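You operate a simulated robot arm through the tools that you are given. There is no shell and no other tool. Be economical: measure what you need, move in short steps, check, and stop when the job is done.

The job below is to be done with a simulated robot arm. You get a single attempt, and the scene is never put back.

TASK
Clear the board, then brush oil on its middle.
Fine: put the purple bowl on the black counter; oil from the dish; stand the brush in the tool pot; board and pink bowl stay. A coat counts when it lies all over at full strength: go over it till it gets no stronger.
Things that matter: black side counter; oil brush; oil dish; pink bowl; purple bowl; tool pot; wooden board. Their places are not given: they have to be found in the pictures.

The check looks at the end state, three seconds after you hand in, the way a careful person would. Anything else that was tipped, shoved, dropped, spilled or broken makes it a failure.

THE ROBOT
A 6-joint arm with a two-finger parallel gripper, fixed in place. Base frame: the origin is at the foot of the arm, x ahead of it, y to its left, z up. Units: m, degrees, N and s.
Its first joint turns from -66.0 to 66.0 degrees. Payload 2.9 kg.
Tool frame: the origin (TCP) lies between the finger pads and is the grasp point; the fingertips stand 0.03 m ahead of it; z points along the fingers, y is the line along which they close. Largest opening 0.11 m; finger width 0.02, thickness 0.01; the body of the gripper, 0.048 by 0.112 m, starts 0.055 m behind the TCP.
Orientation is that of the tool frame in the base frame, as a unit quaternion [w, x, y, z]. With the fingers straight down and closing along the base's y, the tool's x points along the base's -x, its y along +y and its z along -z.

THE INTERFACE
- The arm moves only by the tool nudge_tool. Its argument "deltas" is a list of rows, each a list of 7 numbers: the shift along the tool's x, y, z in m, then the turn, a rotation vector about the tool's x, y, z in degrees, then the gripper command, from -1 (fully open) to 1 (shut), values between in proportion. In form: [[tx, ty, tz, rx, ry, rz, jaw], ...]. A call has 1 to 12 rows; each row is the pose to reach, as a shift and turn from the pose commanded when the call began, along the tool's axes at that moment. Each row takes 0.2 s and may step no farther than 0.05 m and 8.6 degrees from the row before; otherwise, or with a gripper value out of range, the whole call is refused. A pose out of reach is approached as far as the arm can. The call stops where the force on the tool passes 70 N (or 10 N more than at its start, if that is more) or the arm is blocked; 0.2 s more then pass. The fingers move at their own pace (about 0.108 m/s each) and stop on an object; they squeeze with about 25 N. The grip force told is the motor's: it shows also when the fingers shut on nothing. Time passes only in rows, and 0.2 s behind the last, so rows that repeat a pose let the fingers close. The reply holds the time, the measured pose of the TCP, the force on the tool along the base axes, the opening and the grip force, in the units named above and with some noise, with the torque about the TCP (base axes, N m) and any sound that the robot's microphone picked up, and new pictures: "show" is both (left out), scene, wrist or none.
- Cameras (640 x 400 px; columns grow to the right, rows downward): "scene" is fixed at [0.0665, 0.4332, 1.3723]; the picture's right is [-0.82, -0.58, 0.00], its down [-0.39, 0.55, -0.73] and it looks along [0.42, -0.60, -0.68] (base axes); focal length 223 px, centre (320, 200). "wrist" rides on the gripper at [0.072, 0.017, -0.103] in the tool frame; the picture's right is [-0.23, 0.97, 0.00], its down [-0.76, -0.18, -0.62] and it looks along [-0.61, -0.14, 0.78] (tool axes); focal length 222 px, centre (320, 200).
- probe_pixels(camera, pixels): for up to 12 pixels [column, row] of the newest picture of that camera ("zoom" is the newest enlarged one), the place [x, y, z] in the base frame of the surface seen there, good to about 0.003 m. It takes no simulated time.
- close_up(camera, box): a new picture of the part [left, top, right, bottom] of that camera's present view, enlarged. It takes no simulated time.
- close_job(): hands the job in; it is judged then, once.

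Keep the steps short. Do not move on a guess: measure, check each grasp and each placing, and mend mistakes. In all there are 80 turns and 200 pictures (those below and enlarged ones count). Leave the gripper open and the arm clear of the work at the hand-in unless told otherwise, and finish with a single line.

The tools are called after "Call:" as name(argument=value, ...) on one line, values as JSON. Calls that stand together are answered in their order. nudge_tool: Moves the arm, as the interface text tells. Its arguments: {"type":"object","properties":{"deltas":{"type":"array"},"show":{"type":"string","enum":["both","scene","wrist","none"]}},"required":["deltas"]} The other tools are called the same way: probe_pixels (camera, pixels) gives the place of the surface under pixels of a picture; close_up (camera, box) takes an enlarged picture of a part of a camera's view; close_job () hands the job in.

At the start:

```text
time: 0.0
eef_pos: [0.3118, 0.2033, 1.2156]
tcp_rot: [0.0, 0.0, 1.0, 0.0]
force: [-0.1, 0.0, 0.9]
wrist_torque: [0.01, -0.01, 0.01]
opening: 0.1099
grip_force: 0.0
```

scene: 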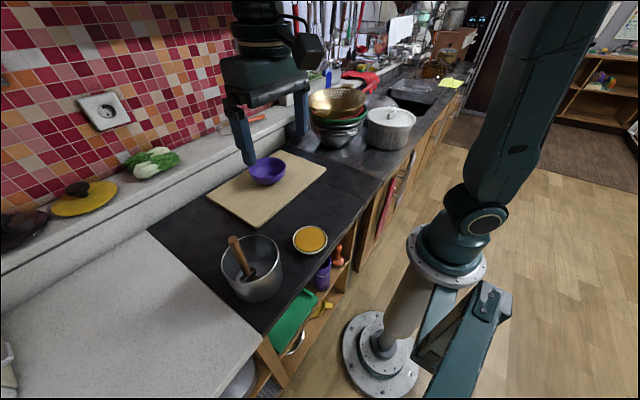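
wrist: 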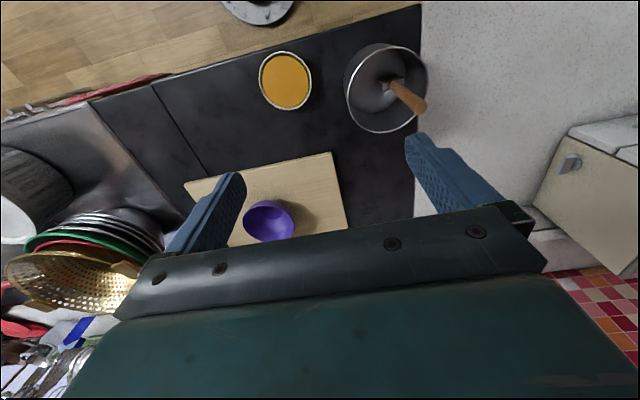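

I see the board with the purple bowl at scene (267,171), the oil dish at (310,239), and the pot with the brush at (250,268). First I'll enlarge and probe these.

Call:
close_up(camera="scene", box=[190, 130, 390, 310])

Call:
close_up(camera="wrist", box=[150, 30, 450, 260])

Call:
probe_pixels(camera="scene", pixels=[[267, 178], [267, 158], [250, 172], [285, 172], [310, 240], [294, 240], [327, 240], [235, 240], [250, 275], [222, 265], [282, 265], [210, 290]])

Call:
probe_pixels(camera="wrist", pixels=[[285, 80], [285, 53], [285, 109], [260, 80], [311, 80], [385, 50], [345, 90], [426, 90], [420, 108], [392, 85], [332, 155], [345, 228]])

```text
2.22 times, centred on (290, 220) of scene
```

zoom: 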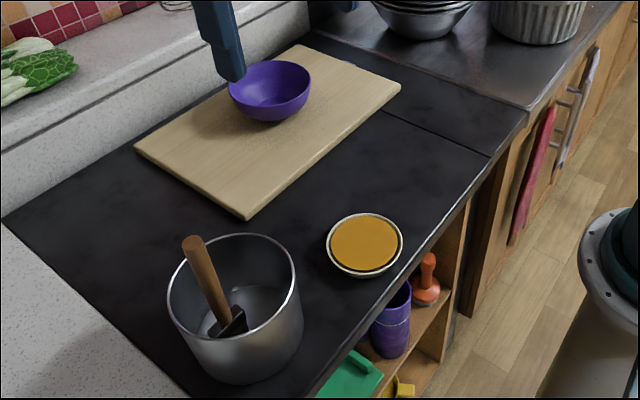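

```text
1.74 times, centred on (300, 145) of wrist
```

zoom: 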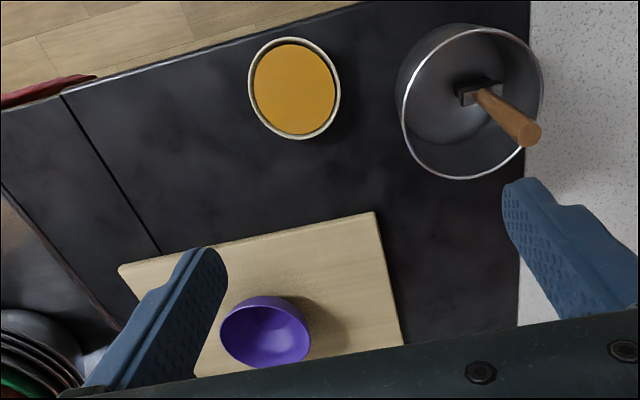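

```text
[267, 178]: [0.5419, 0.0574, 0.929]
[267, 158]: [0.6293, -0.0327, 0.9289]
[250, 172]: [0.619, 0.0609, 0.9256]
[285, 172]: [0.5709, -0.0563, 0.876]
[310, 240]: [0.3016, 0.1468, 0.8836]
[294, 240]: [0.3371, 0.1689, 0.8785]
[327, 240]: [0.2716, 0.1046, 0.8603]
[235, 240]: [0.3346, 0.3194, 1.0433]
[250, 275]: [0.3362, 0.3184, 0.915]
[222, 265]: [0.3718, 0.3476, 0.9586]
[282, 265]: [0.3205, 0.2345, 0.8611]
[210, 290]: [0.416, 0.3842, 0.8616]
```

```text
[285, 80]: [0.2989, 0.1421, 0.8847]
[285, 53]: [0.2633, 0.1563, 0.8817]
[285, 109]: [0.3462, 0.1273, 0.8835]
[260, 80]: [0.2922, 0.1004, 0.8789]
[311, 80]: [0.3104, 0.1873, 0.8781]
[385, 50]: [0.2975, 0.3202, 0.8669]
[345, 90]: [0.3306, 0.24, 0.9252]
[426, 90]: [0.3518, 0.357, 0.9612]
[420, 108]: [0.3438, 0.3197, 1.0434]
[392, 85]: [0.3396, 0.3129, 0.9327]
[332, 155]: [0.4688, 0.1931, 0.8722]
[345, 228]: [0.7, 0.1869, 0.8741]
```

Both cameras put the counter near z≈0.86, not 0.47. I haven't seen the pink bowl yet, so I'll enlarge the bowl area and the surroundings.

Call:
close_up(camera="scene", box=[235, 145, 299, 195])

Call:
close_up(camera="scene", box=[280, 40, 480, 170])

Call:
close_up(camera="wrist", box=[0, 60, 250, 260])

Call:
probe_pixels(camera="wrist", pixels=[[245, 222], [294, 222], [269, 201], [265, 225], [262, 240], [278, 241], [184, 185], [190, 130], [215, 60], [130, 160], [120, 200], [415, 170]])

```text
8.00 times, centred on (267, 170) of scene
```

zoom: 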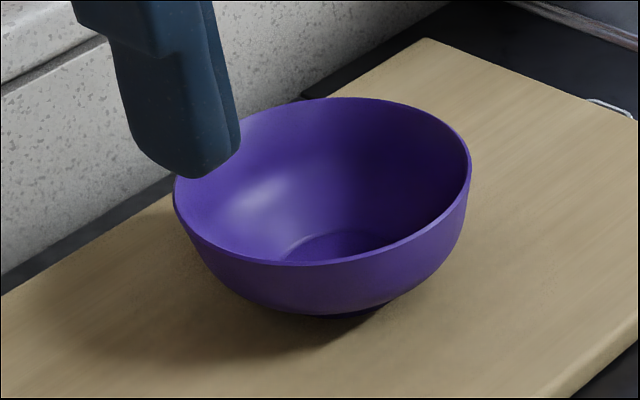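

```text
3.08 times, centred on (380, 105) of scene
```

zoom: 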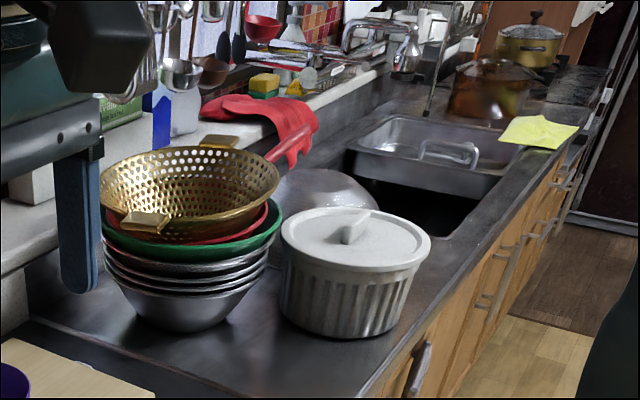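

```text
2.00 times, centred on (125, 160) of wrist
```

zoom: 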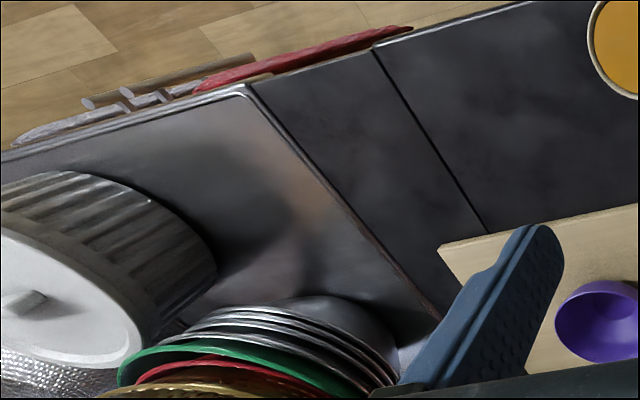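

```text
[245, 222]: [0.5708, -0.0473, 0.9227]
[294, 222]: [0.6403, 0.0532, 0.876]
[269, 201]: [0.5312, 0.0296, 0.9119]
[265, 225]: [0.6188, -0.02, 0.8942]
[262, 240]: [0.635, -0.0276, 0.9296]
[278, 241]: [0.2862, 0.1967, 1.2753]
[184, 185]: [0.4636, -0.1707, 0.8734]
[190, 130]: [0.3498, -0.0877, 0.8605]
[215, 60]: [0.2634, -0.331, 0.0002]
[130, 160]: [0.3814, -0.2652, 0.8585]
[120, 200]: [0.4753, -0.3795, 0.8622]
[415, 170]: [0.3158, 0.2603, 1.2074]
```

The pink bowl is still not in view. I'll shift the tool to about (0.38, 0.03, 1.17), which is high and clear, to see more of the board.

Call:
nudge_tool(deltas=[[-0.015, -0.035, 0.01, 0, 0, 0, -1], [-0.03, -0.07, 0.02, 0, 0, 0, -1], [-0.045, -0.105, 0.03, 0, 0, 0, -1], [-0.06, -0.14, 0.04, 0, 0, 0, -1], [-0.07, -0.17, 0.045, 0, 0, 0, -1]])

```text
time: 1.2
eef_pos: [0.3808, 0.032, 1.1695]
tcp_rot: [0.0, -0.001, 1.0, 0.0]
force: [-0.3, -0.6, 0.9]
wrist_torque: [-0.03, 0.01, 0.02]
opening: 0.11
grip_force: 0.1
```

scene: 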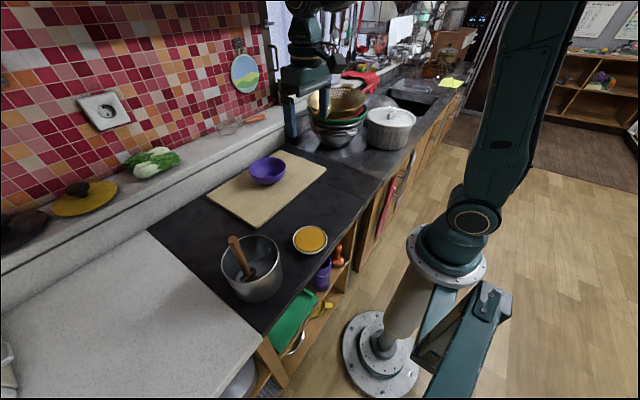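
wrist: 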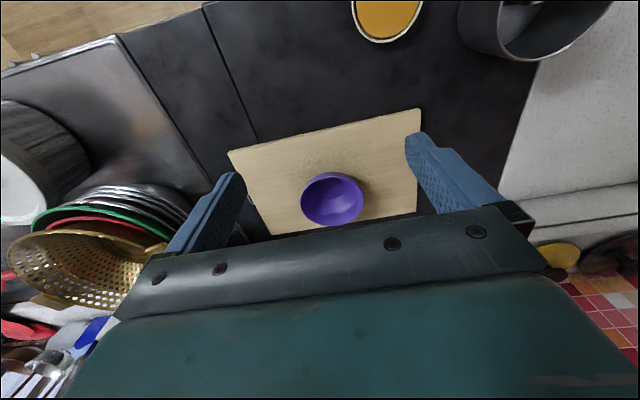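

The whole board shows now, with only the purple bowl on it. I'll enlarge and measure the bowl and board.

Call:
close_up(camera="scene", box=[203, 140, 331, 220])

Call:
probe_pixels(camera="scene", pixels=[[213, 199], [241, 227], [325, 165], [290, 148], [251, 169], [286, 168], [266, 157], [268, 184], [267, 168]])

Call:
probe_pixels(camera="wrist", pixels=[[301, 198], [362, 195], [332, 173], [332, 200], [330, 226], [420, 110], [229, 153], [270, 233], [415, 212], [205, 10], [252, 135], [120, 40]])

```text
5.00 times, centred on (267, 180) of scene
```

zoom: 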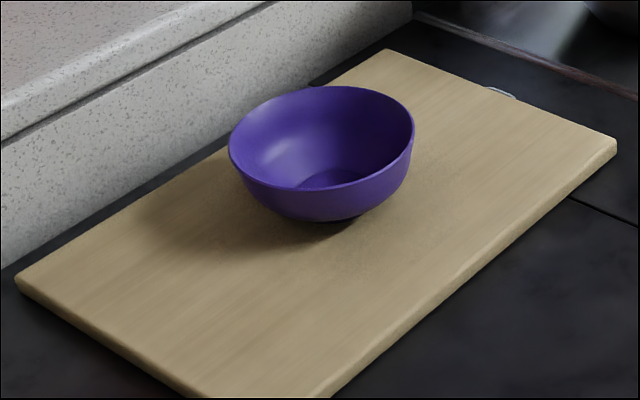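

```text
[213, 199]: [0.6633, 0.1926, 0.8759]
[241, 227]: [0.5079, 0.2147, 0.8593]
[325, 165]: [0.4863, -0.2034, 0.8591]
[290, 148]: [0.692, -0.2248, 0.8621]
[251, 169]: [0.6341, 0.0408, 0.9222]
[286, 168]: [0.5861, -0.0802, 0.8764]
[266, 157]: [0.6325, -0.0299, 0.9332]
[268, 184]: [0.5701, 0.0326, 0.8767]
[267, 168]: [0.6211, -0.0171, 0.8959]
```

```text
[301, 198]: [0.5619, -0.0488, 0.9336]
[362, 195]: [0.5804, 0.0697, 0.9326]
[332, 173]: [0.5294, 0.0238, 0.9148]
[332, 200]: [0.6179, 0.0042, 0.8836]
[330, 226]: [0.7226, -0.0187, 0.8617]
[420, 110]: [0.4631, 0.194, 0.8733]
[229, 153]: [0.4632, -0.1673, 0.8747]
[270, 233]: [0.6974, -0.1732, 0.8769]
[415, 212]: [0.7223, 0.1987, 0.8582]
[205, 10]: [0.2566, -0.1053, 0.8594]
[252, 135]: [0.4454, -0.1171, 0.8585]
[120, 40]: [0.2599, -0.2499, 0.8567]
```

The bowl's rim is centred near (0.575, 0.01) with radius about 0.06 and top at z 0.933. The board runs x 0.463–0.70 and y −0.17–0.19, and the black counter is at z 0.859. I'll turn the tool 90° and hover over the near rim to grip it with fingers closing along base x.

Call:
nudge_tool(deltas=[[-0.011, -0.002, 0.008, 0, 0, 7.5, -1], [-0.022, -0.004, 0.016, 0, 0, 15, -1], [-0.033, -0.006, 0.024, 0, 0, 22.5, -1], [-0.044, -0.008, 0.032, 0, 0, 30, -1], [-0.055, -0.01, 0.04, 0, 0, 37.5, -1], [-0.066, -0.012, 0.048, 0, 0, 45, -1], [-0.077, -0.014, 0.056, 0, 0, 52.5, -1], [-0.088, -0.016, 0.064, 0, 0, 60, -1], [-0.1, -0.018, 0.072, 0, 0, 67.5, -1], [-0.112, -0.02, 0.08, 0, 0, 75, -1], [-0.124, -0.022, 0.09, 0, 0, 82.5, -1], [-0.136, -0.022, 0.1, 0, 0, 90, -1]])

```text
time: 3.8
eef_pos: [0.5187, 0.0118, 1.07]
tcp_rot: [0.0, 0.708, 0.707, -0.001]
force: [-0.3, 1.0, -0.4]
wrist_torque: [0.0, -0.02, 0.02]
opening: 0.1102
grip_force: 0.1
```

scene: 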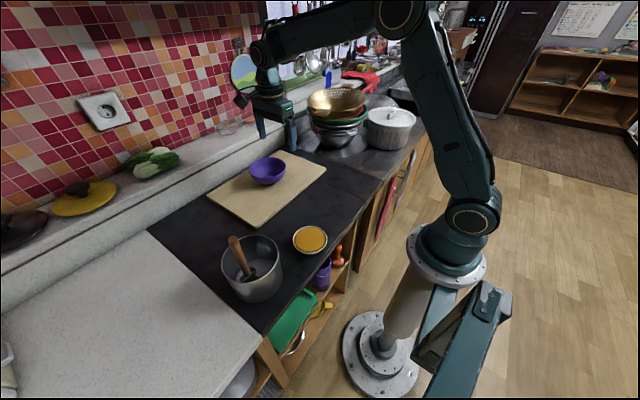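
wrist: 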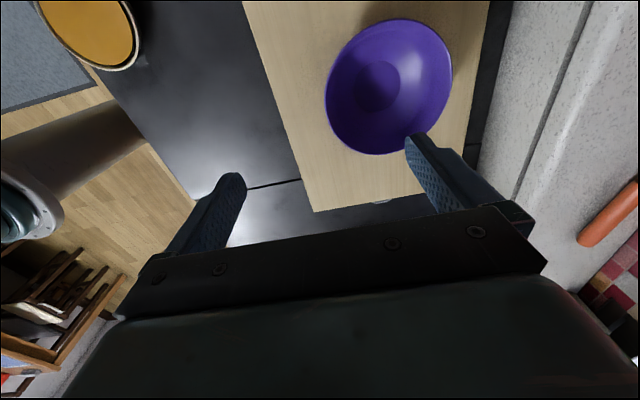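

The pose is as planned, with tool x = base +y and tool y = base +x. I'll measure the rim in the wrist view.

Call:
probe_pixels(camera="wrist", pixels=[[327, 92], [329, 70], [332, 120], [345, 140], [375, 152], [440, 45], [395, 20], [450, 75], [345, 95], [380, 90]])

Call:
close_up(camera="wrist", box=[300, 0, 480, 170])

```text
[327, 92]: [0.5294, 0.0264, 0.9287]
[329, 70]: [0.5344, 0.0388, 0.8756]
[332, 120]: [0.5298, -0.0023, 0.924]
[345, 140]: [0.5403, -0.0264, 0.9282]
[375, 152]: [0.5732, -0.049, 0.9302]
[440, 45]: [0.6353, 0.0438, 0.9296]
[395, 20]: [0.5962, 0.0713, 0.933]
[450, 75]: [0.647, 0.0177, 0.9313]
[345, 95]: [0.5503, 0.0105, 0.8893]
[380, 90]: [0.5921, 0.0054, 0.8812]
```

```text
2.35 times, centred on (390, 85) of wrist
```

zoom: 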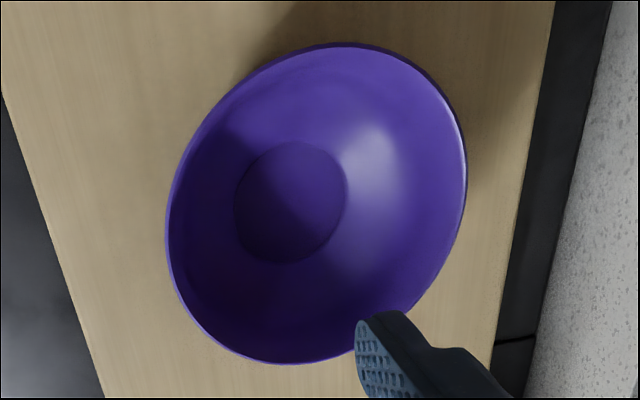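

The near rim is at x≈0.528 and the centre at (0.588, 0.011). I'll go down to TCP (0.533, 0.011, 0.942) with the jaws about 0.06 open, so one finger is inside and one outside.

Call:
nudge_tool(deltas=[[0, 0.014, 0.03, 0, 0, 0, -0.1], [0, 0.014, 0.06, 0, 0, 0, -0.1], [0, 0.014, 0.09, 0, 0, 0, -0.1], [0, 0.014, 0.11, 0, 0, 0, -0.1], [0, 0.014, 0.128, 0, 0, 0, -0.1], [0, 0.014, 0.128, 0, 0, 0, -0.1]])

```text
time: 5.2
eef_pos: [0.5302, 0.0109, 0.9416]
tcp_rot: [0.0, 0.707, 0.707, 0.001]
force: [0.0, 0.0, -0.2]
wrist_torque: [0.04, 0.0, -0.03]
opening: 0.0607
grip_force: 0.1
```

scene: 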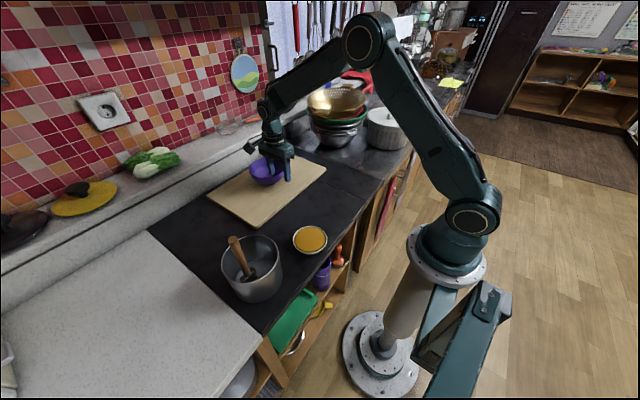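
wrist: 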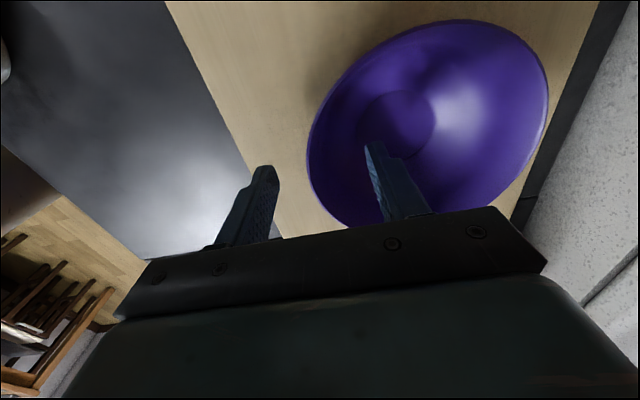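

The inner finger is inside the bowl, the outer one is clear, and there is no contact force. I'll close slowly.

Call:
nudge_tool(deltas=[[0, 0, 0, 0, 0, 0, 0.2], [0, 0, 0, 0, 0, 0, 0.5], [0, 0, 0, 0, 0, 0, 0.7], [0, 0, 0, 0, 0, 0, 0.85], [0, 0, 0, 0, 0, 0, 1], [0, 0, 0, 0, 0, 0, 1]])

```text
time: 6.6
eef_pos: [0.5308, 0.0108, 0.9433]
tcp_rot: [0.001, 0.708, 0.707, 0.001]
force: [-2.6, 1.4, 9.6]
wrist_torque: [0.05, -0.69, 0.07]
opening: 0.014
grip_force: 25.2
```

scene: 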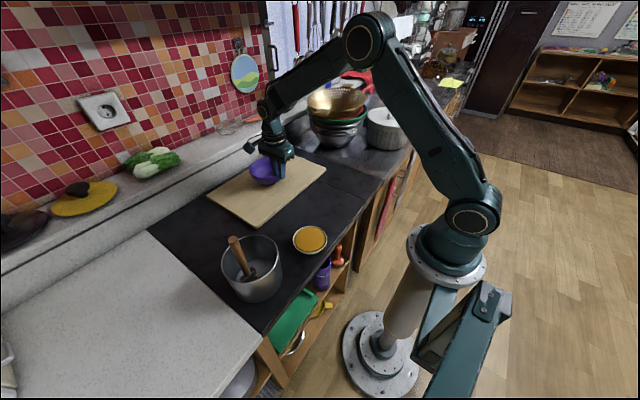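
wrist: 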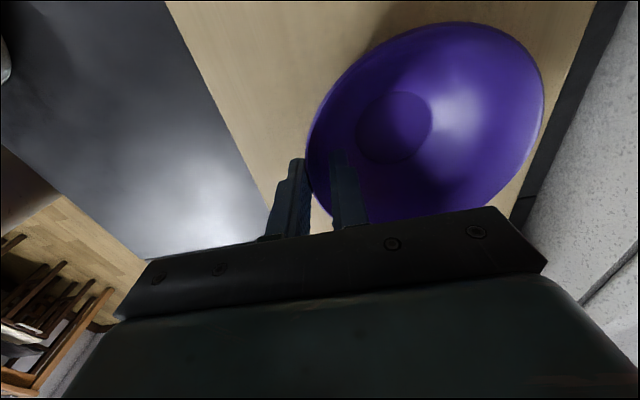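

The rim is held with the opening stopped at 0.014. I'll lift a little.

Call:
nudge_tool(deltas=[[0, 0, -0.01, 0, 0, 0, 1], [0, 0, -0.025, 0, 0, 0, 1], [0, 0, -0.045, 0, 0, 0, 1], [0, 0, -0.06, 0, 0, 0, 1]])

```text
time: 7.6
eef_pos: [0.53, 0.0111, 1.0033]
tcp_rot: [-0.001, 0.707, 0.708, -0.002]
force: [0.0, -0.4, -1.1]
wrist_torque: [0.02, 0.07, 0.06]
opening: 0.0059
grip_force: 25.1
```

scene: 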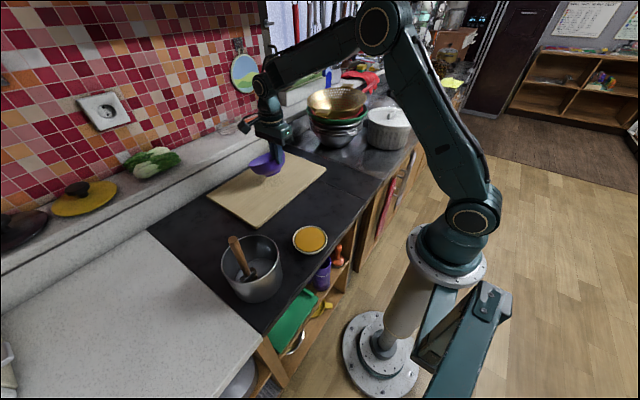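
wrist: 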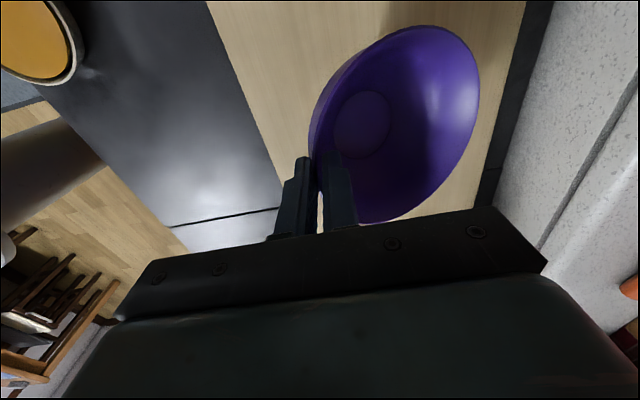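

It's held, but the bowl swung so its wall lies flat to the pads. I'll look at the tilt.

Call:
close_up(camera="scene", box=[227, 120, 307, 190])

Call:
probe_pixels(camera="wrist", pixels=[[312, 135], [395, 32], [440, 30], [476, 80], [470, 130], [440, 190], [375, 218], [360, 125], [320, 90]])

```text
5.71 times, centred on (267, 155) of scene
```

zoom: 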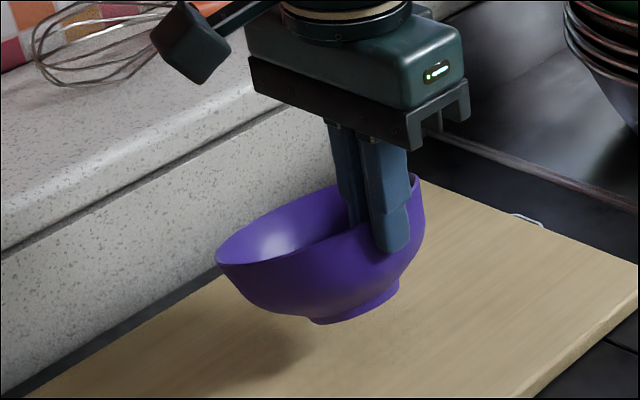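

```text
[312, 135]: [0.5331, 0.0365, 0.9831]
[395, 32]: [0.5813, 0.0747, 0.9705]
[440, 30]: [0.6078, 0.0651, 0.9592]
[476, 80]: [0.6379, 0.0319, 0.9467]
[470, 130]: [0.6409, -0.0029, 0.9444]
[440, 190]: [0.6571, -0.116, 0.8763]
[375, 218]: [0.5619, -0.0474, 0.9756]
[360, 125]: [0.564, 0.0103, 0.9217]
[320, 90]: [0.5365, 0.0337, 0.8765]
```

The far rim sits about 0.045 lower, a tilt of roughly 23°. I'll carry the bowl back over the free black counter to a bowl centre near (0.375, −0.01), and turn the tool −23° about its x on the way to level it.

Call:
nudge_tool(deltas=[[-0.003, -0.03, -0.01, -3, 0, 0, 1], [-0.006, -0.06, -0.02, -6, 0, 0, 1], [-0.009, -0.09, -0.02, -9, 0, 0, 1], [-0.012, -0.12, -0.02, -12, 0, 0, 1], [-0.015, -0.15, -0.02, -15, 0, 0, 1], [-0.018, -0.18, -0.02, -18, 0, 0, 1], [-0.02, -0.2, -0.02, -21, 0, 0, 1], [-0.02, -0.215, -0.02, -23, 0, 0, 1], [-0.02, -0.215, -0.02, -23, 0, 0, 1]])

```text
time: 9.6
eef_pos: [0.3159, -0.0085, 1.0229]
tcp_rot: [0.141, 0.693, 0.693, 0.141]
force: [-0.2, 0.7, -1.5]
wrist_torque: [0.01, 0.05, 0.01]
opening: 0.006
grip_force: 25.2
```

scene: 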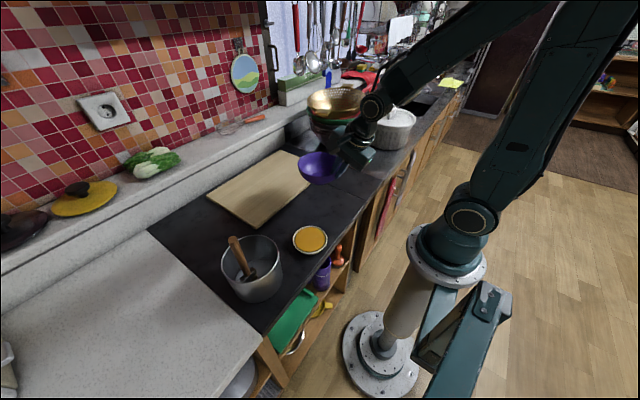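
wrist: 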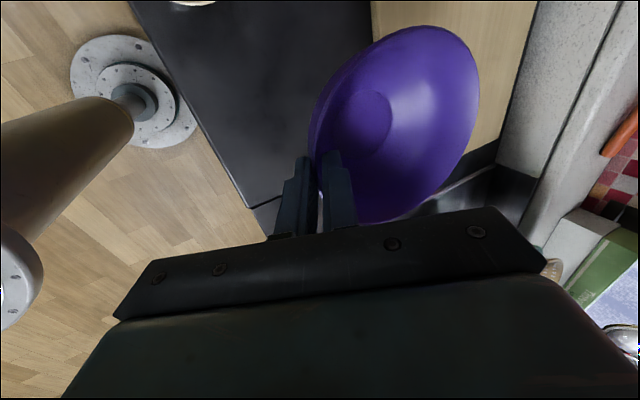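

Checking how level the bowl is.

Call:
close_up(camera="scene", box=[280, 130, 376, 200])

Call:
probe_pixels(camera="wrist", pixels=[[312, 135], [395, 33], [440, 32], [475, 80], [468, 130], [375, 217], [360, 120], [320, 115]])

```text
5.71 times, centred on (328, 165) of scene
```

zoom: 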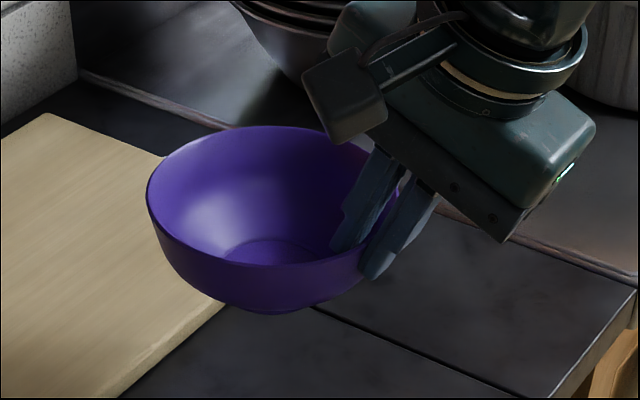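

```text
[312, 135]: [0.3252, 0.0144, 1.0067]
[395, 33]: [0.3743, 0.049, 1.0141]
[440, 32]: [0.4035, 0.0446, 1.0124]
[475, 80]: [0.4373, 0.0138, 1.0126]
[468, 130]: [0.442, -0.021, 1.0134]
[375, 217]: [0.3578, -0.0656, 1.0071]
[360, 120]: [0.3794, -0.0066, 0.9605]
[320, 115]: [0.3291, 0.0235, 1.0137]
```

The rim is level at z≈1.012. The bowl is 0.057 high, so it needs to go down 0.096. I'll lower 0.09 first, shifting it 7 mm away from the board.

Call:
nudge_tool(deltas=[[0, -0.0104, 0.02, 0, 0, 0, 1], [0, -0.0208, 0.04, 0, 0, 0, 1], [0, -0.0312, 0.06, 0, 0, 0, 1], [0, -0.0416, 0.0801, 0, 0, 0, 1], [0, -0.0416, 0.0801, 0, 0, 0, 1]])

```text
time: 10.8
eef_pos: [0.3266, -0.0097, 0.9381]
tcp_rot: [0.14, 0.693, 0.693, 0.14]
force: [0.3, 0.4, -0.7]
wrist_torque: [-0.01, 0.03, 0.0]
opening: 0.0057
grip_force: 24.6
out of reach, approached as far as the arm can: row 3, 4, 5
```

scene: 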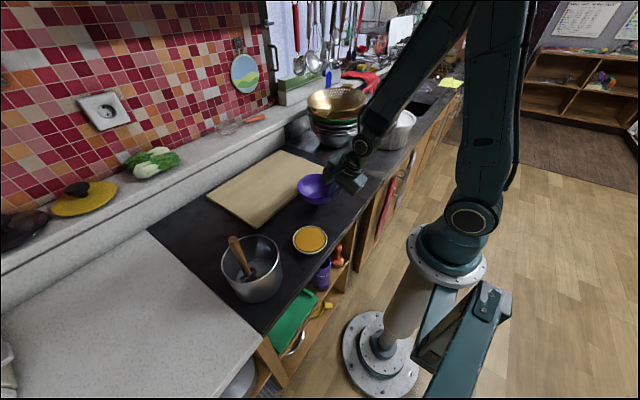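
wrist: 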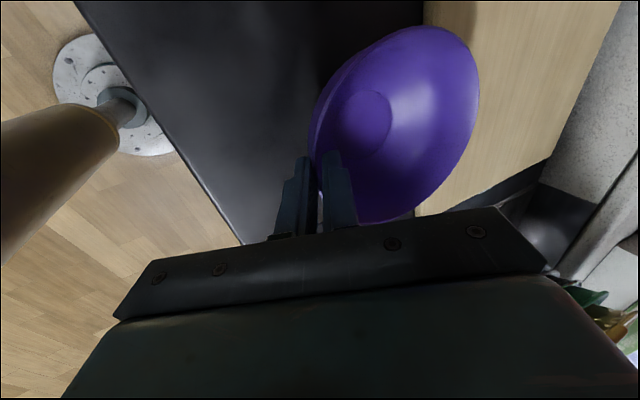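

This folded pose near the base is out of reach at the needed height; the TCP stopped at x 0.327, z 0.938. I'll go back up about 0.06, then yaw the grip around the bowl so the wrist sits further out.

Call:
nudge_tool(deltas=[[0, 0.011, -0.0171, 0, 0, 0, 1], [0, 0.022, -0.0342, 0, 0, 0, 1], [0, 0.0327, -0.0513, 0, 0, 0, 1]], show="none")

```text
time: 11.6
eef_pos: [0.3362, -0.0104, 0.997]
tcp_rot: [0.142, 0.693, 0.693, 0.141]
force: [-0.3, -0.7, -0.8]
wrist_torque: [0.0, 0.06, 0.0]
opening: 0.0058
grip_force: 24.8
```

The pose commands now match the measured pose. I'll yaw 45° about the vertical while shifting −0.047 in y, so the bowl stays over the same spot.

Call:
nudge_tool(deltas=[[-0.008, 0, 0, 0, 2.93, -6.9, 1], [-0.016, 0, 0, 0, 5.87, -13.8, 1], [-0.024, 0, 0, 0, 8.8, -20.7, 1], [-0.032, 0, 0, 0, 11.73, -27.6, 1], [-0.04, 0, 0, 0, 14.67, -34.5, 1], [-0.047, 0, 0, 0, 17.6, -41.4, 1], [-0.047, 0, 0, 0, 17.6, -41.4, 1]])

```text
time: 13.2
eef_pos: [0.3361, -0.0571, 0.9966]
tcp_rot: [0.076, 0.374, 0.906, 0.184]
force: [-0.5, -0.5, -1.1]
wrist_torque: [-0.03, 0.04, 0.03]
opening: 0.0059
grip_force: 25.0
```

scene: 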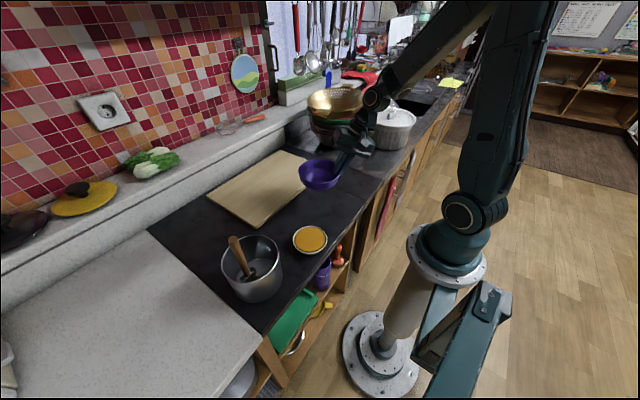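
wrist: 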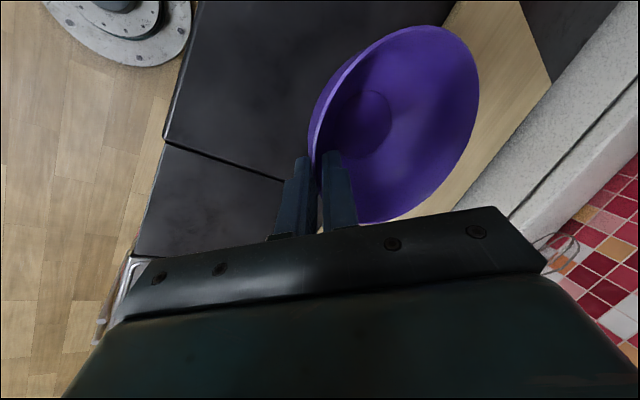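

The yaw went as planned. I'll measure the rim, then lower 0.064.

Call:
probe_pixels(camera="wrist", pixels=[[314, 130], [395, 33], [440, 32], [475, 80], [468, 130], [375, 217]])

Call:
nudge_tool(deltas=[[0, -0.007, 0.016, 0, 0, 0, 1], [0, -0.014, 0.032, 0, 0, 0, 1], [0, -0.0205, 0.048, 0, 0, 0, 1], [0, -0.025, 0.0589, 0, 0, 0, 1], [0, -0.025, 0.0589, 0, 0, 0, 1]])

```text
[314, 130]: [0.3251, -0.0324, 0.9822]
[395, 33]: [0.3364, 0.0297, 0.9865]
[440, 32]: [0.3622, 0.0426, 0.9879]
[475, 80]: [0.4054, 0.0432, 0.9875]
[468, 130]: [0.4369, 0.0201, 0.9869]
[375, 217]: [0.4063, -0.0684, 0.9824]
```

```text
time: 14.4
eef_pos: [0.3373, -0.0575, 0.9325]
tcp_rot: [0.076, 0.375, 0.905, 0.184]
force: [-0.1, -0.6, -0.8]
wrist_torque: [-0.05, 0.1, -0.01]
opening: 0.0058
grip_force: 24.9
```

scene: 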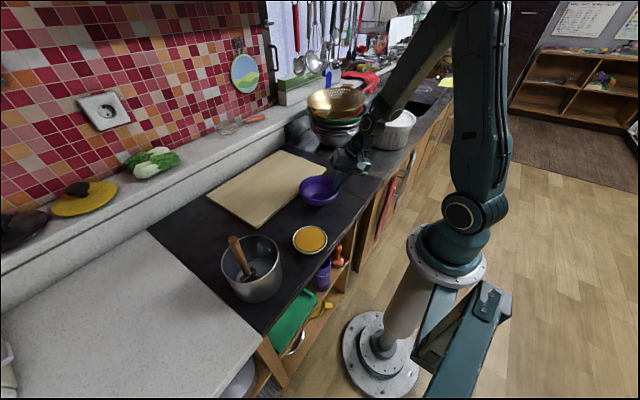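
wrist: 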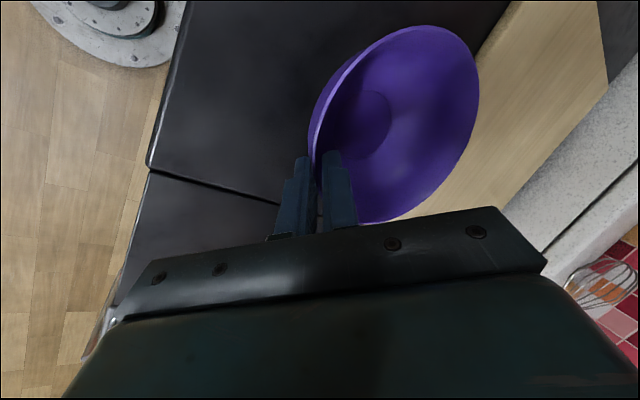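

The bowl is now about 6 mm above the counter. I'll lower it in small steps until it touches.

Call:
nudge_tool(deltas=[[0, -0.0012, 0.0028, 0, 0, 0, 1], [0, -0.002, 0.0046, 0, 0, 0, 1], [0, -0.0027, 0.0064, 0, 0, 0, 1]], show="none")

```text
time: 15.2
eef_pos: [0.3369, -0.0582, 0.9257]
tcp_rot: [0.077, 0.375, 0.905, 0.185]
force: [0.5, -0.6, 0.4]
wrist_torque: [-0.01, 0.01, 0.01]
opening: 0.0057
grip_force: 25.5
```

Call:
nudge_tool(deltas=[[0, -0.0004, 0.0009, 0, 0, 0, 1], [0, -0.0008, 0.0018, 0, 0, 0, 1]], show="none")

```text
time: 15.8
eef_pos: [0.3372, -0.0585, 0.9247]
tcp_rot: [0.078, 0.374, 0.905, 0.185]
force: [-3.8, -0.4, 17.9]
wrist_torque: [0.13, -0.28, 0.03]
opening: 0.006
grip_force: 25.3
```

It touched, with 18 N upward. I'll back off half a millimetre and open to about 0.05.

Call:
nudge_tool(deltas=[[0, 0.0003, -0.0007, 0, 0, 0, 1], [0, 0.0003, -0.0007, 0, 0, 0, 0.7], [0, 0.0003, -0.0007, 0, 0, 0, 0.3], [0, 0.0003, -0.0007, 0, 0, 0, 0.1], [0, 0.0003, -0.0007, 0, 0, 0, 0.1]])

```text
time: 17.0
eef_pos: [0.3367, -0.0572, 0.9263]
tcp_rot: [0.076, 0.374, 0.906, 0.184]
force: [-0.3, 0.5, -0.6]
wrist_torque: [0.02, 0.03, 0.01]
opening: 0.0495
grip_force: 0.0
```

scene: 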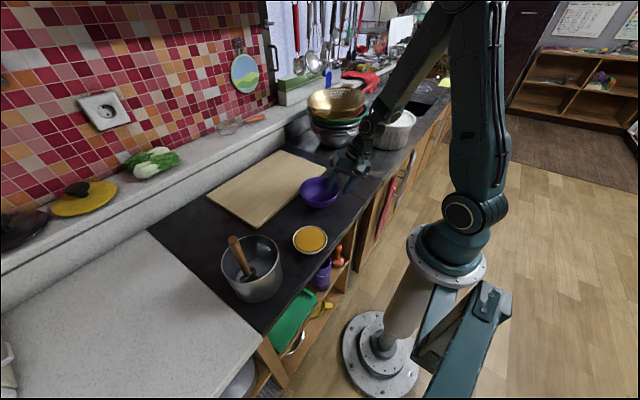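
wrist: 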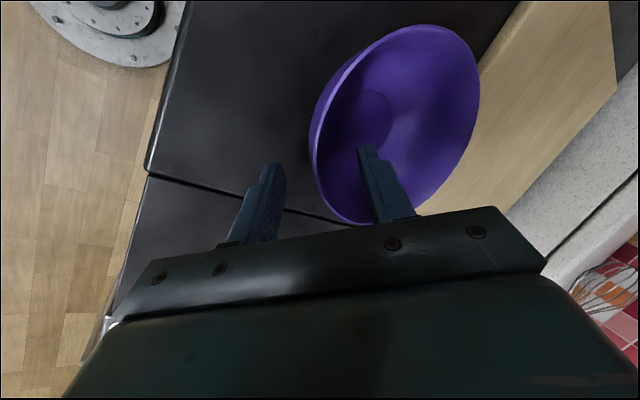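

The bowl is released and standing. I'll withdraw along the fingers.

Call:
nudge_tool(deltas=[[0, 0, -0.02, 0, 0, 0, 0.1], [0, 0, -0.05, 0, 0, 0, 0.1], [0, 0, -0.08, 0, 0, 0, 0.1], [0, 0.02, -0.12, 0, 0, 0, 0.1]])

Call:
close_up(camera="scene", box=[190, 140, 370, 300])

Call:
close_up(camera="scene", box=[212, 225, 292, 305])

```text
time: 18.0
eef_pos: [0.3191, -0.0792, 1.0435]
tcp_rot: [0.075, 0.375, 0.905, 0.185]
force: [0.1, 0.2, 0.5]
wrist_torque: [0.03, -0.03, -0.02]
opening: 0.0496
grip_force: 0.1
```

scene: 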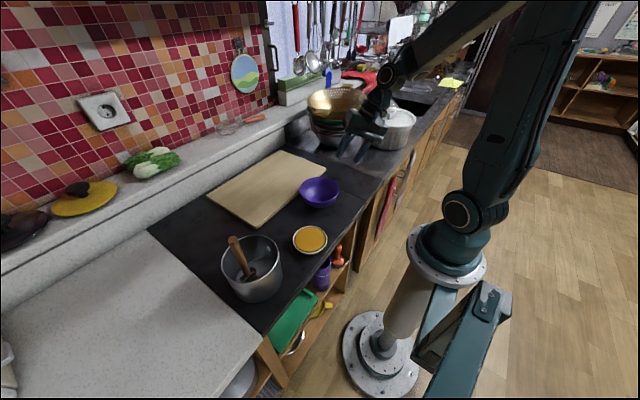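
wrist: 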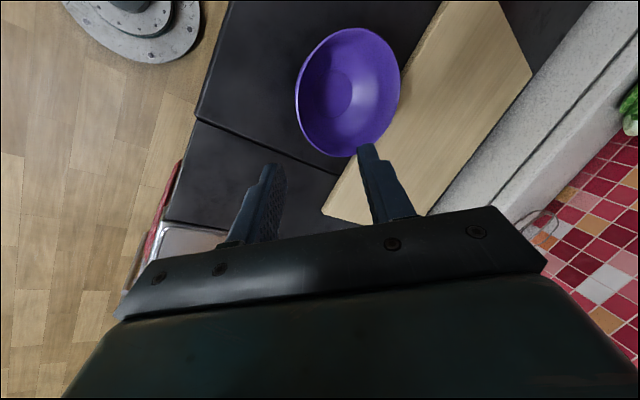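

```text
2.50 times, centred on (280, 220) of scene
```

zoom: 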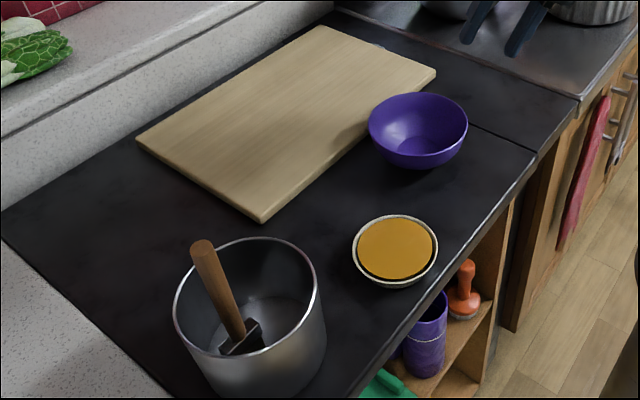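

```text
5.00 times, centred on (252, 265) of scene
```

zoom: 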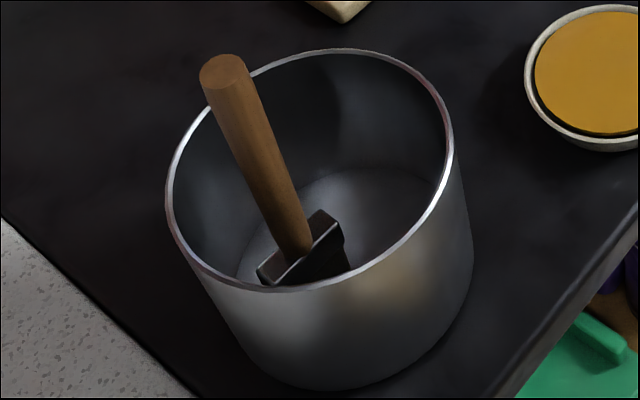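

The bowl stands on the black counter, clear of the board. Now I'll measure the brush handle and pot.

Call:
probe_pixels(camera="zoom", pixels=[[222, 68], [240, 110], [258, 155], [275, 200], [292, 240], [310, 245], [330, 225], [275, 270], [340, 262], [170, 200], [450, 150], [320, 52]])

Call:
probe_pixels(camera="scene", pixels=[[267, 272], [258, 285], [255, 298], [270, 250], [250, 235], [245, 245], [309, 239], [309, 250], [305, 228]])

```text
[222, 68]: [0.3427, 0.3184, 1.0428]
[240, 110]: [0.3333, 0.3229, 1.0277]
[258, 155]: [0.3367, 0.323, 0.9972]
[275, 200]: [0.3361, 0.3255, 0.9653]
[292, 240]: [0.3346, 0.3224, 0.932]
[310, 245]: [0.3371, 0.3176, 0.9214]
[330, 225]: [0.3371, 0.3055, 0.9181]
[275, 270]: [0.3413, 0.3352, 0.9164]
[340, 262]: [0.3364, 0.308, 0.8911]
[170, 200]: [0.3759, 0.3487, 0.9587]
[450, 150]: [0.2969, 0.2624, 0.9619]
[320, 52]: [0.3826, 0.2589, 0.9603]
```

```text
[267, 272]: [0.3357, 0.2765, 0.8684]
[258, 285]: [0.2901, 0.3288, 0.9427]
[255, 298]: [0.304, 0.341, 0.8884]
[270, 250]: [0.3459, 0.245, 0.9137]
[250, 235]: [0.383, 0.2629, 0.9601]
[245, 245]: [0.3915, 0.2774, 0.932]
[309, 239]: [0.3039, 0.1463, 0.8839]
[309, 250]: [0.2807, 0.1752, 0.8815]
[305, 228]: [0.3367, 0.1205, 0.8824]
```

The handle stands upright at about (0.340, 0.319) with its top at z 1.044. The brush head is about 0.035 wide along y, and its lower end is near 0.87. First I'll rise 0.1 and set the tool vertical again.

Call:
nudge_tool(deltas=[[0, 0.013, -0.0307, 7.67, 0, 0, -0.3], [0, 0.026, -0.0614, 15.33, 0, 0, -0.3], [0, 0.039, -0.092, 23, 0, 0, -0.3], [0, 0.039, -0.092, 23, 0, 0, -0.3]], show="none")

```text
time: 19.0
eef_pos: [0.3174, -0.0773, 1.1441]
tcp_rot: [-0.001, 0.382, 0.924, 0.0]
force: [0.5, -0.1, 0.2]
wrist_torque: [-0.01, 0.02, -0.02]
opening: 0.0713
grip_force: 0.2
```

The tool is vertical. I'll travel at z≈1.15 to above the brush handle, yawing back to close along base x.

Call:
nudge_tool(deltas=[[0.0264, 0.0297, -0.002, 0, 0, 4.5, -0.3], [0.0528, 0.0594, -0.004, 0, 0, 9, -0.3], [0.0792, 0.0891, -0.006, 0, 0, 13.5, -0.3], [0.1056, 0.1188, -0.006, 0, 0, 18, -0.3], [0.132, 0.1485, -0.006, 0, 0, 22.5, -0.3], [0.1584, 0.1782, -0.006, 0, 0, 27, -0.3], [0.1848, 0.2079, -0.006, 0, 0, 31.5, -0.3], [0.2112, 0.2376, -0.006, 0, 0, 36, -0.3], [0.2376, 0.2673, -0.006, 0, 0, 40.5, -0.3], [0.264, 0.297, -0.006, 0, 0, 45, -0.3], [0.264, 0.297, -0.006, 0, 0, 45, -0.3]])

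```text
time: 21.4
eef_pos: [0.3405, 0.3203, 1.1488]
tcp_rot: [0.0, 0.707, 0.707, 0.0]
force: [-0.6, 0.7, -0.2]
wrist_torque: [-0.01, -0.01, -0.01]
opening: 0.0715
grip_force: 0.0
```

scene: 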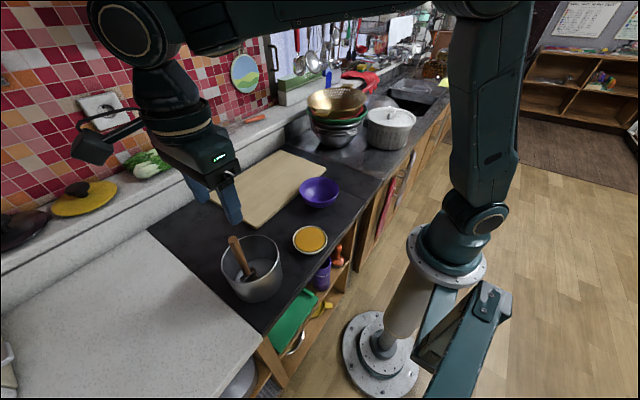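
wrist: 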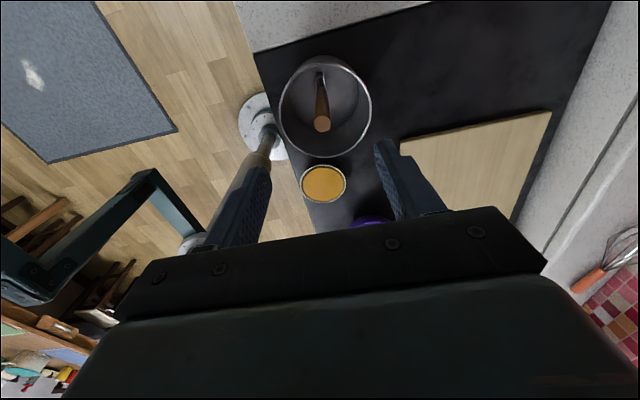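

The handle top shows between the fingers at wrist (322,123). I'll measure it.

Call:
close_up(camera="wrist", box=[270, 50, 380, 165])

Call:
probe_pixels(camera="wrist", pixels=[[322, 123], [316, 124], [328, 124], [322, 118], [322, 129], [321, 105], [321, 90]])

```text
3.48 times, centred on (325, 108) of wrist
```

zoom: 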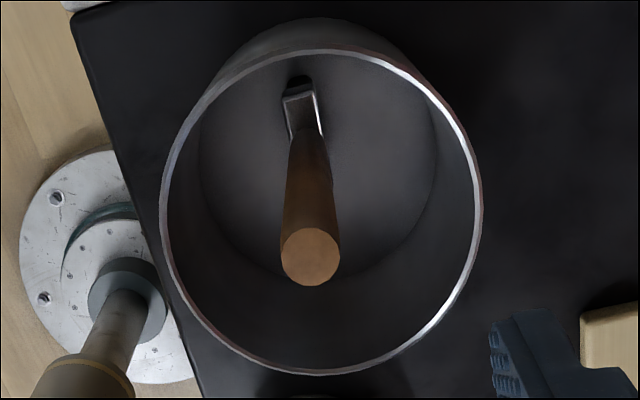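

```text
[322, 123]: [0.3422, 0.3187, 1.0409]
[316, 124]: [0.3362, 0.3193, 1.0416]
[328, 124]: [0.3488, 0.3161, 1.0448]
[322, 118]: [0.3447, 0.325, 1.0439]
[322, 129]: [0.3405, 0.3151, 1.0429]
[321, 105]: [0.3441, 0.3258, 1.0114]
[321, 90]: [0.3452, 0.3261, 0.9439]
```

The handle axis is at (0.3425, 0.319) and the diameter is about 0.014. I'll descend to TCP z≈1.008, with the tips above the pot rim.

Call:
nudge_tool(deltas=[[-0.001, 0.002, 0.04, 0, 0, 0, -0.3], [-0.001, 0.002, 0.08, 0, 0, 0, -0.3], [-0.001, 0.002, 0.115, 0, 0, 0, -0.3], [-0.001, 0.002, 0.141, 0, 0, 0, -0.3], [-0.001, 0.002, 0.141, 0, 0, 0, -0.3]])

```text
time: 22.6
eef_pos: [0.3421, 0.319, 1.0071]
tcp_rot: [0.0, 0.707, 0.707, 0.0]
force: [-0.2, 0.5, 0.4]
wrist_torque: [0.0, 0.01, 0.04]
opening: 0.0712
grip_force: 0.0
```

scene: 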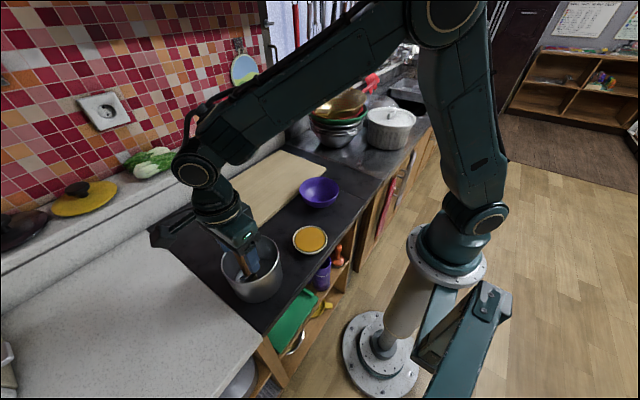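
wrist: 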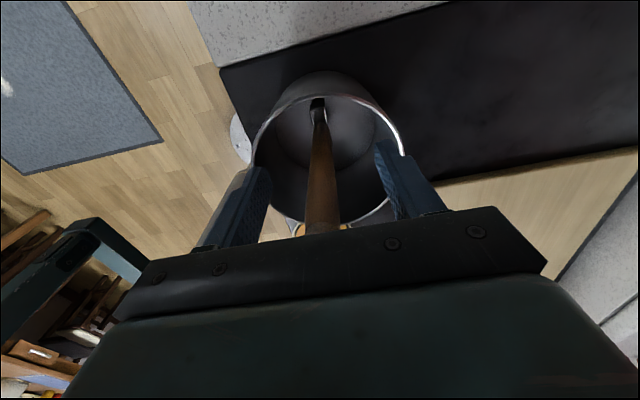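

The handle sits between the fingers. I'll close on it.

Call:
nudge_tool(deltas=[[0, 0, 0, 0, 0, 0, 0.3], [0, 0, 0, 0, 0, 0, 0.6], [0, 0, 0, 0, 0, 0, 0.8], [0, 0, 0, 0, 0, 0, 1], [0, 0, 0, 0, 0, 0, 1]], show="wrist")

```text
time: 23.8
eef_pos: [0.3424, 0.3203, 1.0075]
tcp_rot: [0.0, 0.708, 0.706, 0.0]
force: [-0.4, 0.1, 0.3]
wrist_torque: [0.01, -0.01, -0.01]
opening: 0.0178
grip_force: 25.3
```

wrist: 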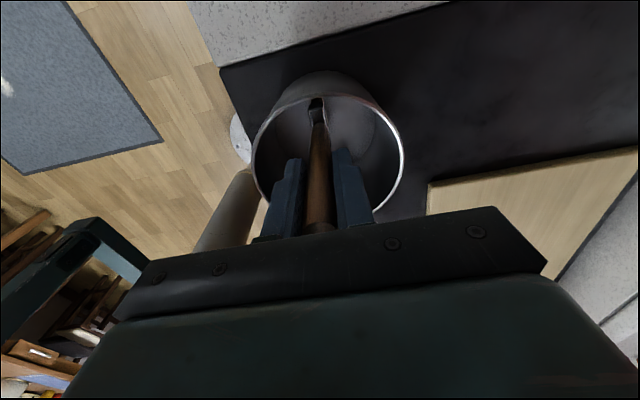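

It's gripped at 0.018. I'll lift straight up 0.13 to clear the pot.

Call:
nudge_tool(deltas=[[0, 0, -0.02, 0, 0, 0, 1], [0, 0, -0.05, 0, 0, 0, 1], [0, 0, -0.09, 0, 0, 0, 1], [0, 0, -0.13, 0, 0, 0, 1], [0, 0, -0.13, 0, 0, 0, 1]])

Call:
close_up(camera="scene", box=[190, 170, 310, 300])

```text
time: 25.0
eef_pos: [0.3424, 0.32, 1.1379]
tcp_rot: [0.001, 0.707, 0.707, 0.0]
force: [0.0, -0.4, -0.4]
wrist_torque: [-0.03, 0.01, 0.02]
opening: 0.0181
grip_force: 25.0
```

scene: 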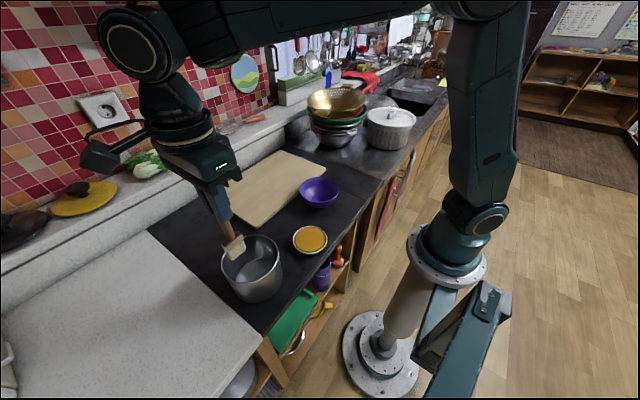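
wrist: 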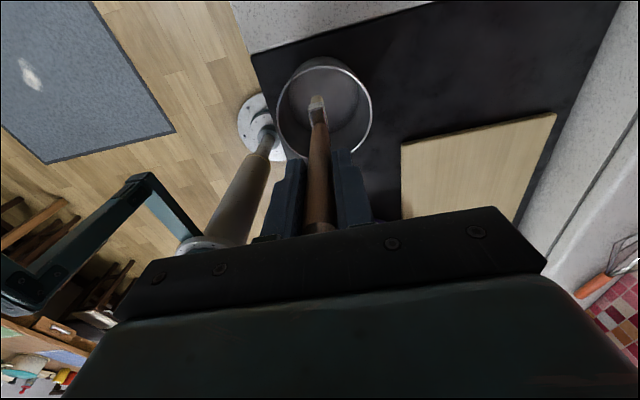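

```text
3.08 times, centred on (250, 235) of scene
```

zoom: 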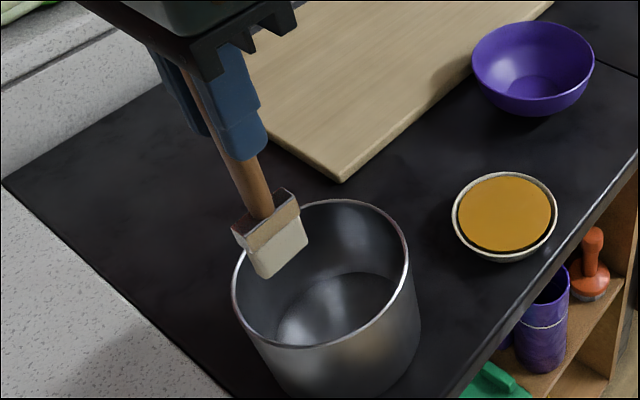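

The brush is out. I'll measure where its bristles end.

Call:
probe_pixels(camera="zoom", pixels=[[260, 274], [265, 272], [302, 240], [305, 225], [285, 215], [240, 235], [290, 193], [255, 268]])

Call:
probe_pixels(camera="wrist", pixels=[[316, 98], [318, 104], [320, 118], [312, 104], [325, 104]])

```text
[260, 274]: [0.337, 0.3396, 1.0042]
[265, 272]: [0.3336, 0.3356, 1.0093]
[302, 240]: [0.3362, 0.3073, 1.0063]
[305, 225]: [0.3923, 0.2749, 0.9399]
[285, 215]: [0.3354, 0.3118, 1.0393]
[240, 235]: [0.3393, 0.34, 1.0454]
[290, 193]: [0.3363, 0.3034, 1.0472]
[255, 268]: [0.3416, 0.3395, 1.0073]
```

```text
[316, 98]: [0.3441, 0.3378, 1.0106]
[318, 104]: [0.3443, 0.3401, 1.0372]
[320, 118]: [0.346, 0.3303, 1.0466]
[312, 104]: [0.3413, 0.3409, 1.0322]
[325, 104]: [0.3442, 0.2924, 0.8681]
```

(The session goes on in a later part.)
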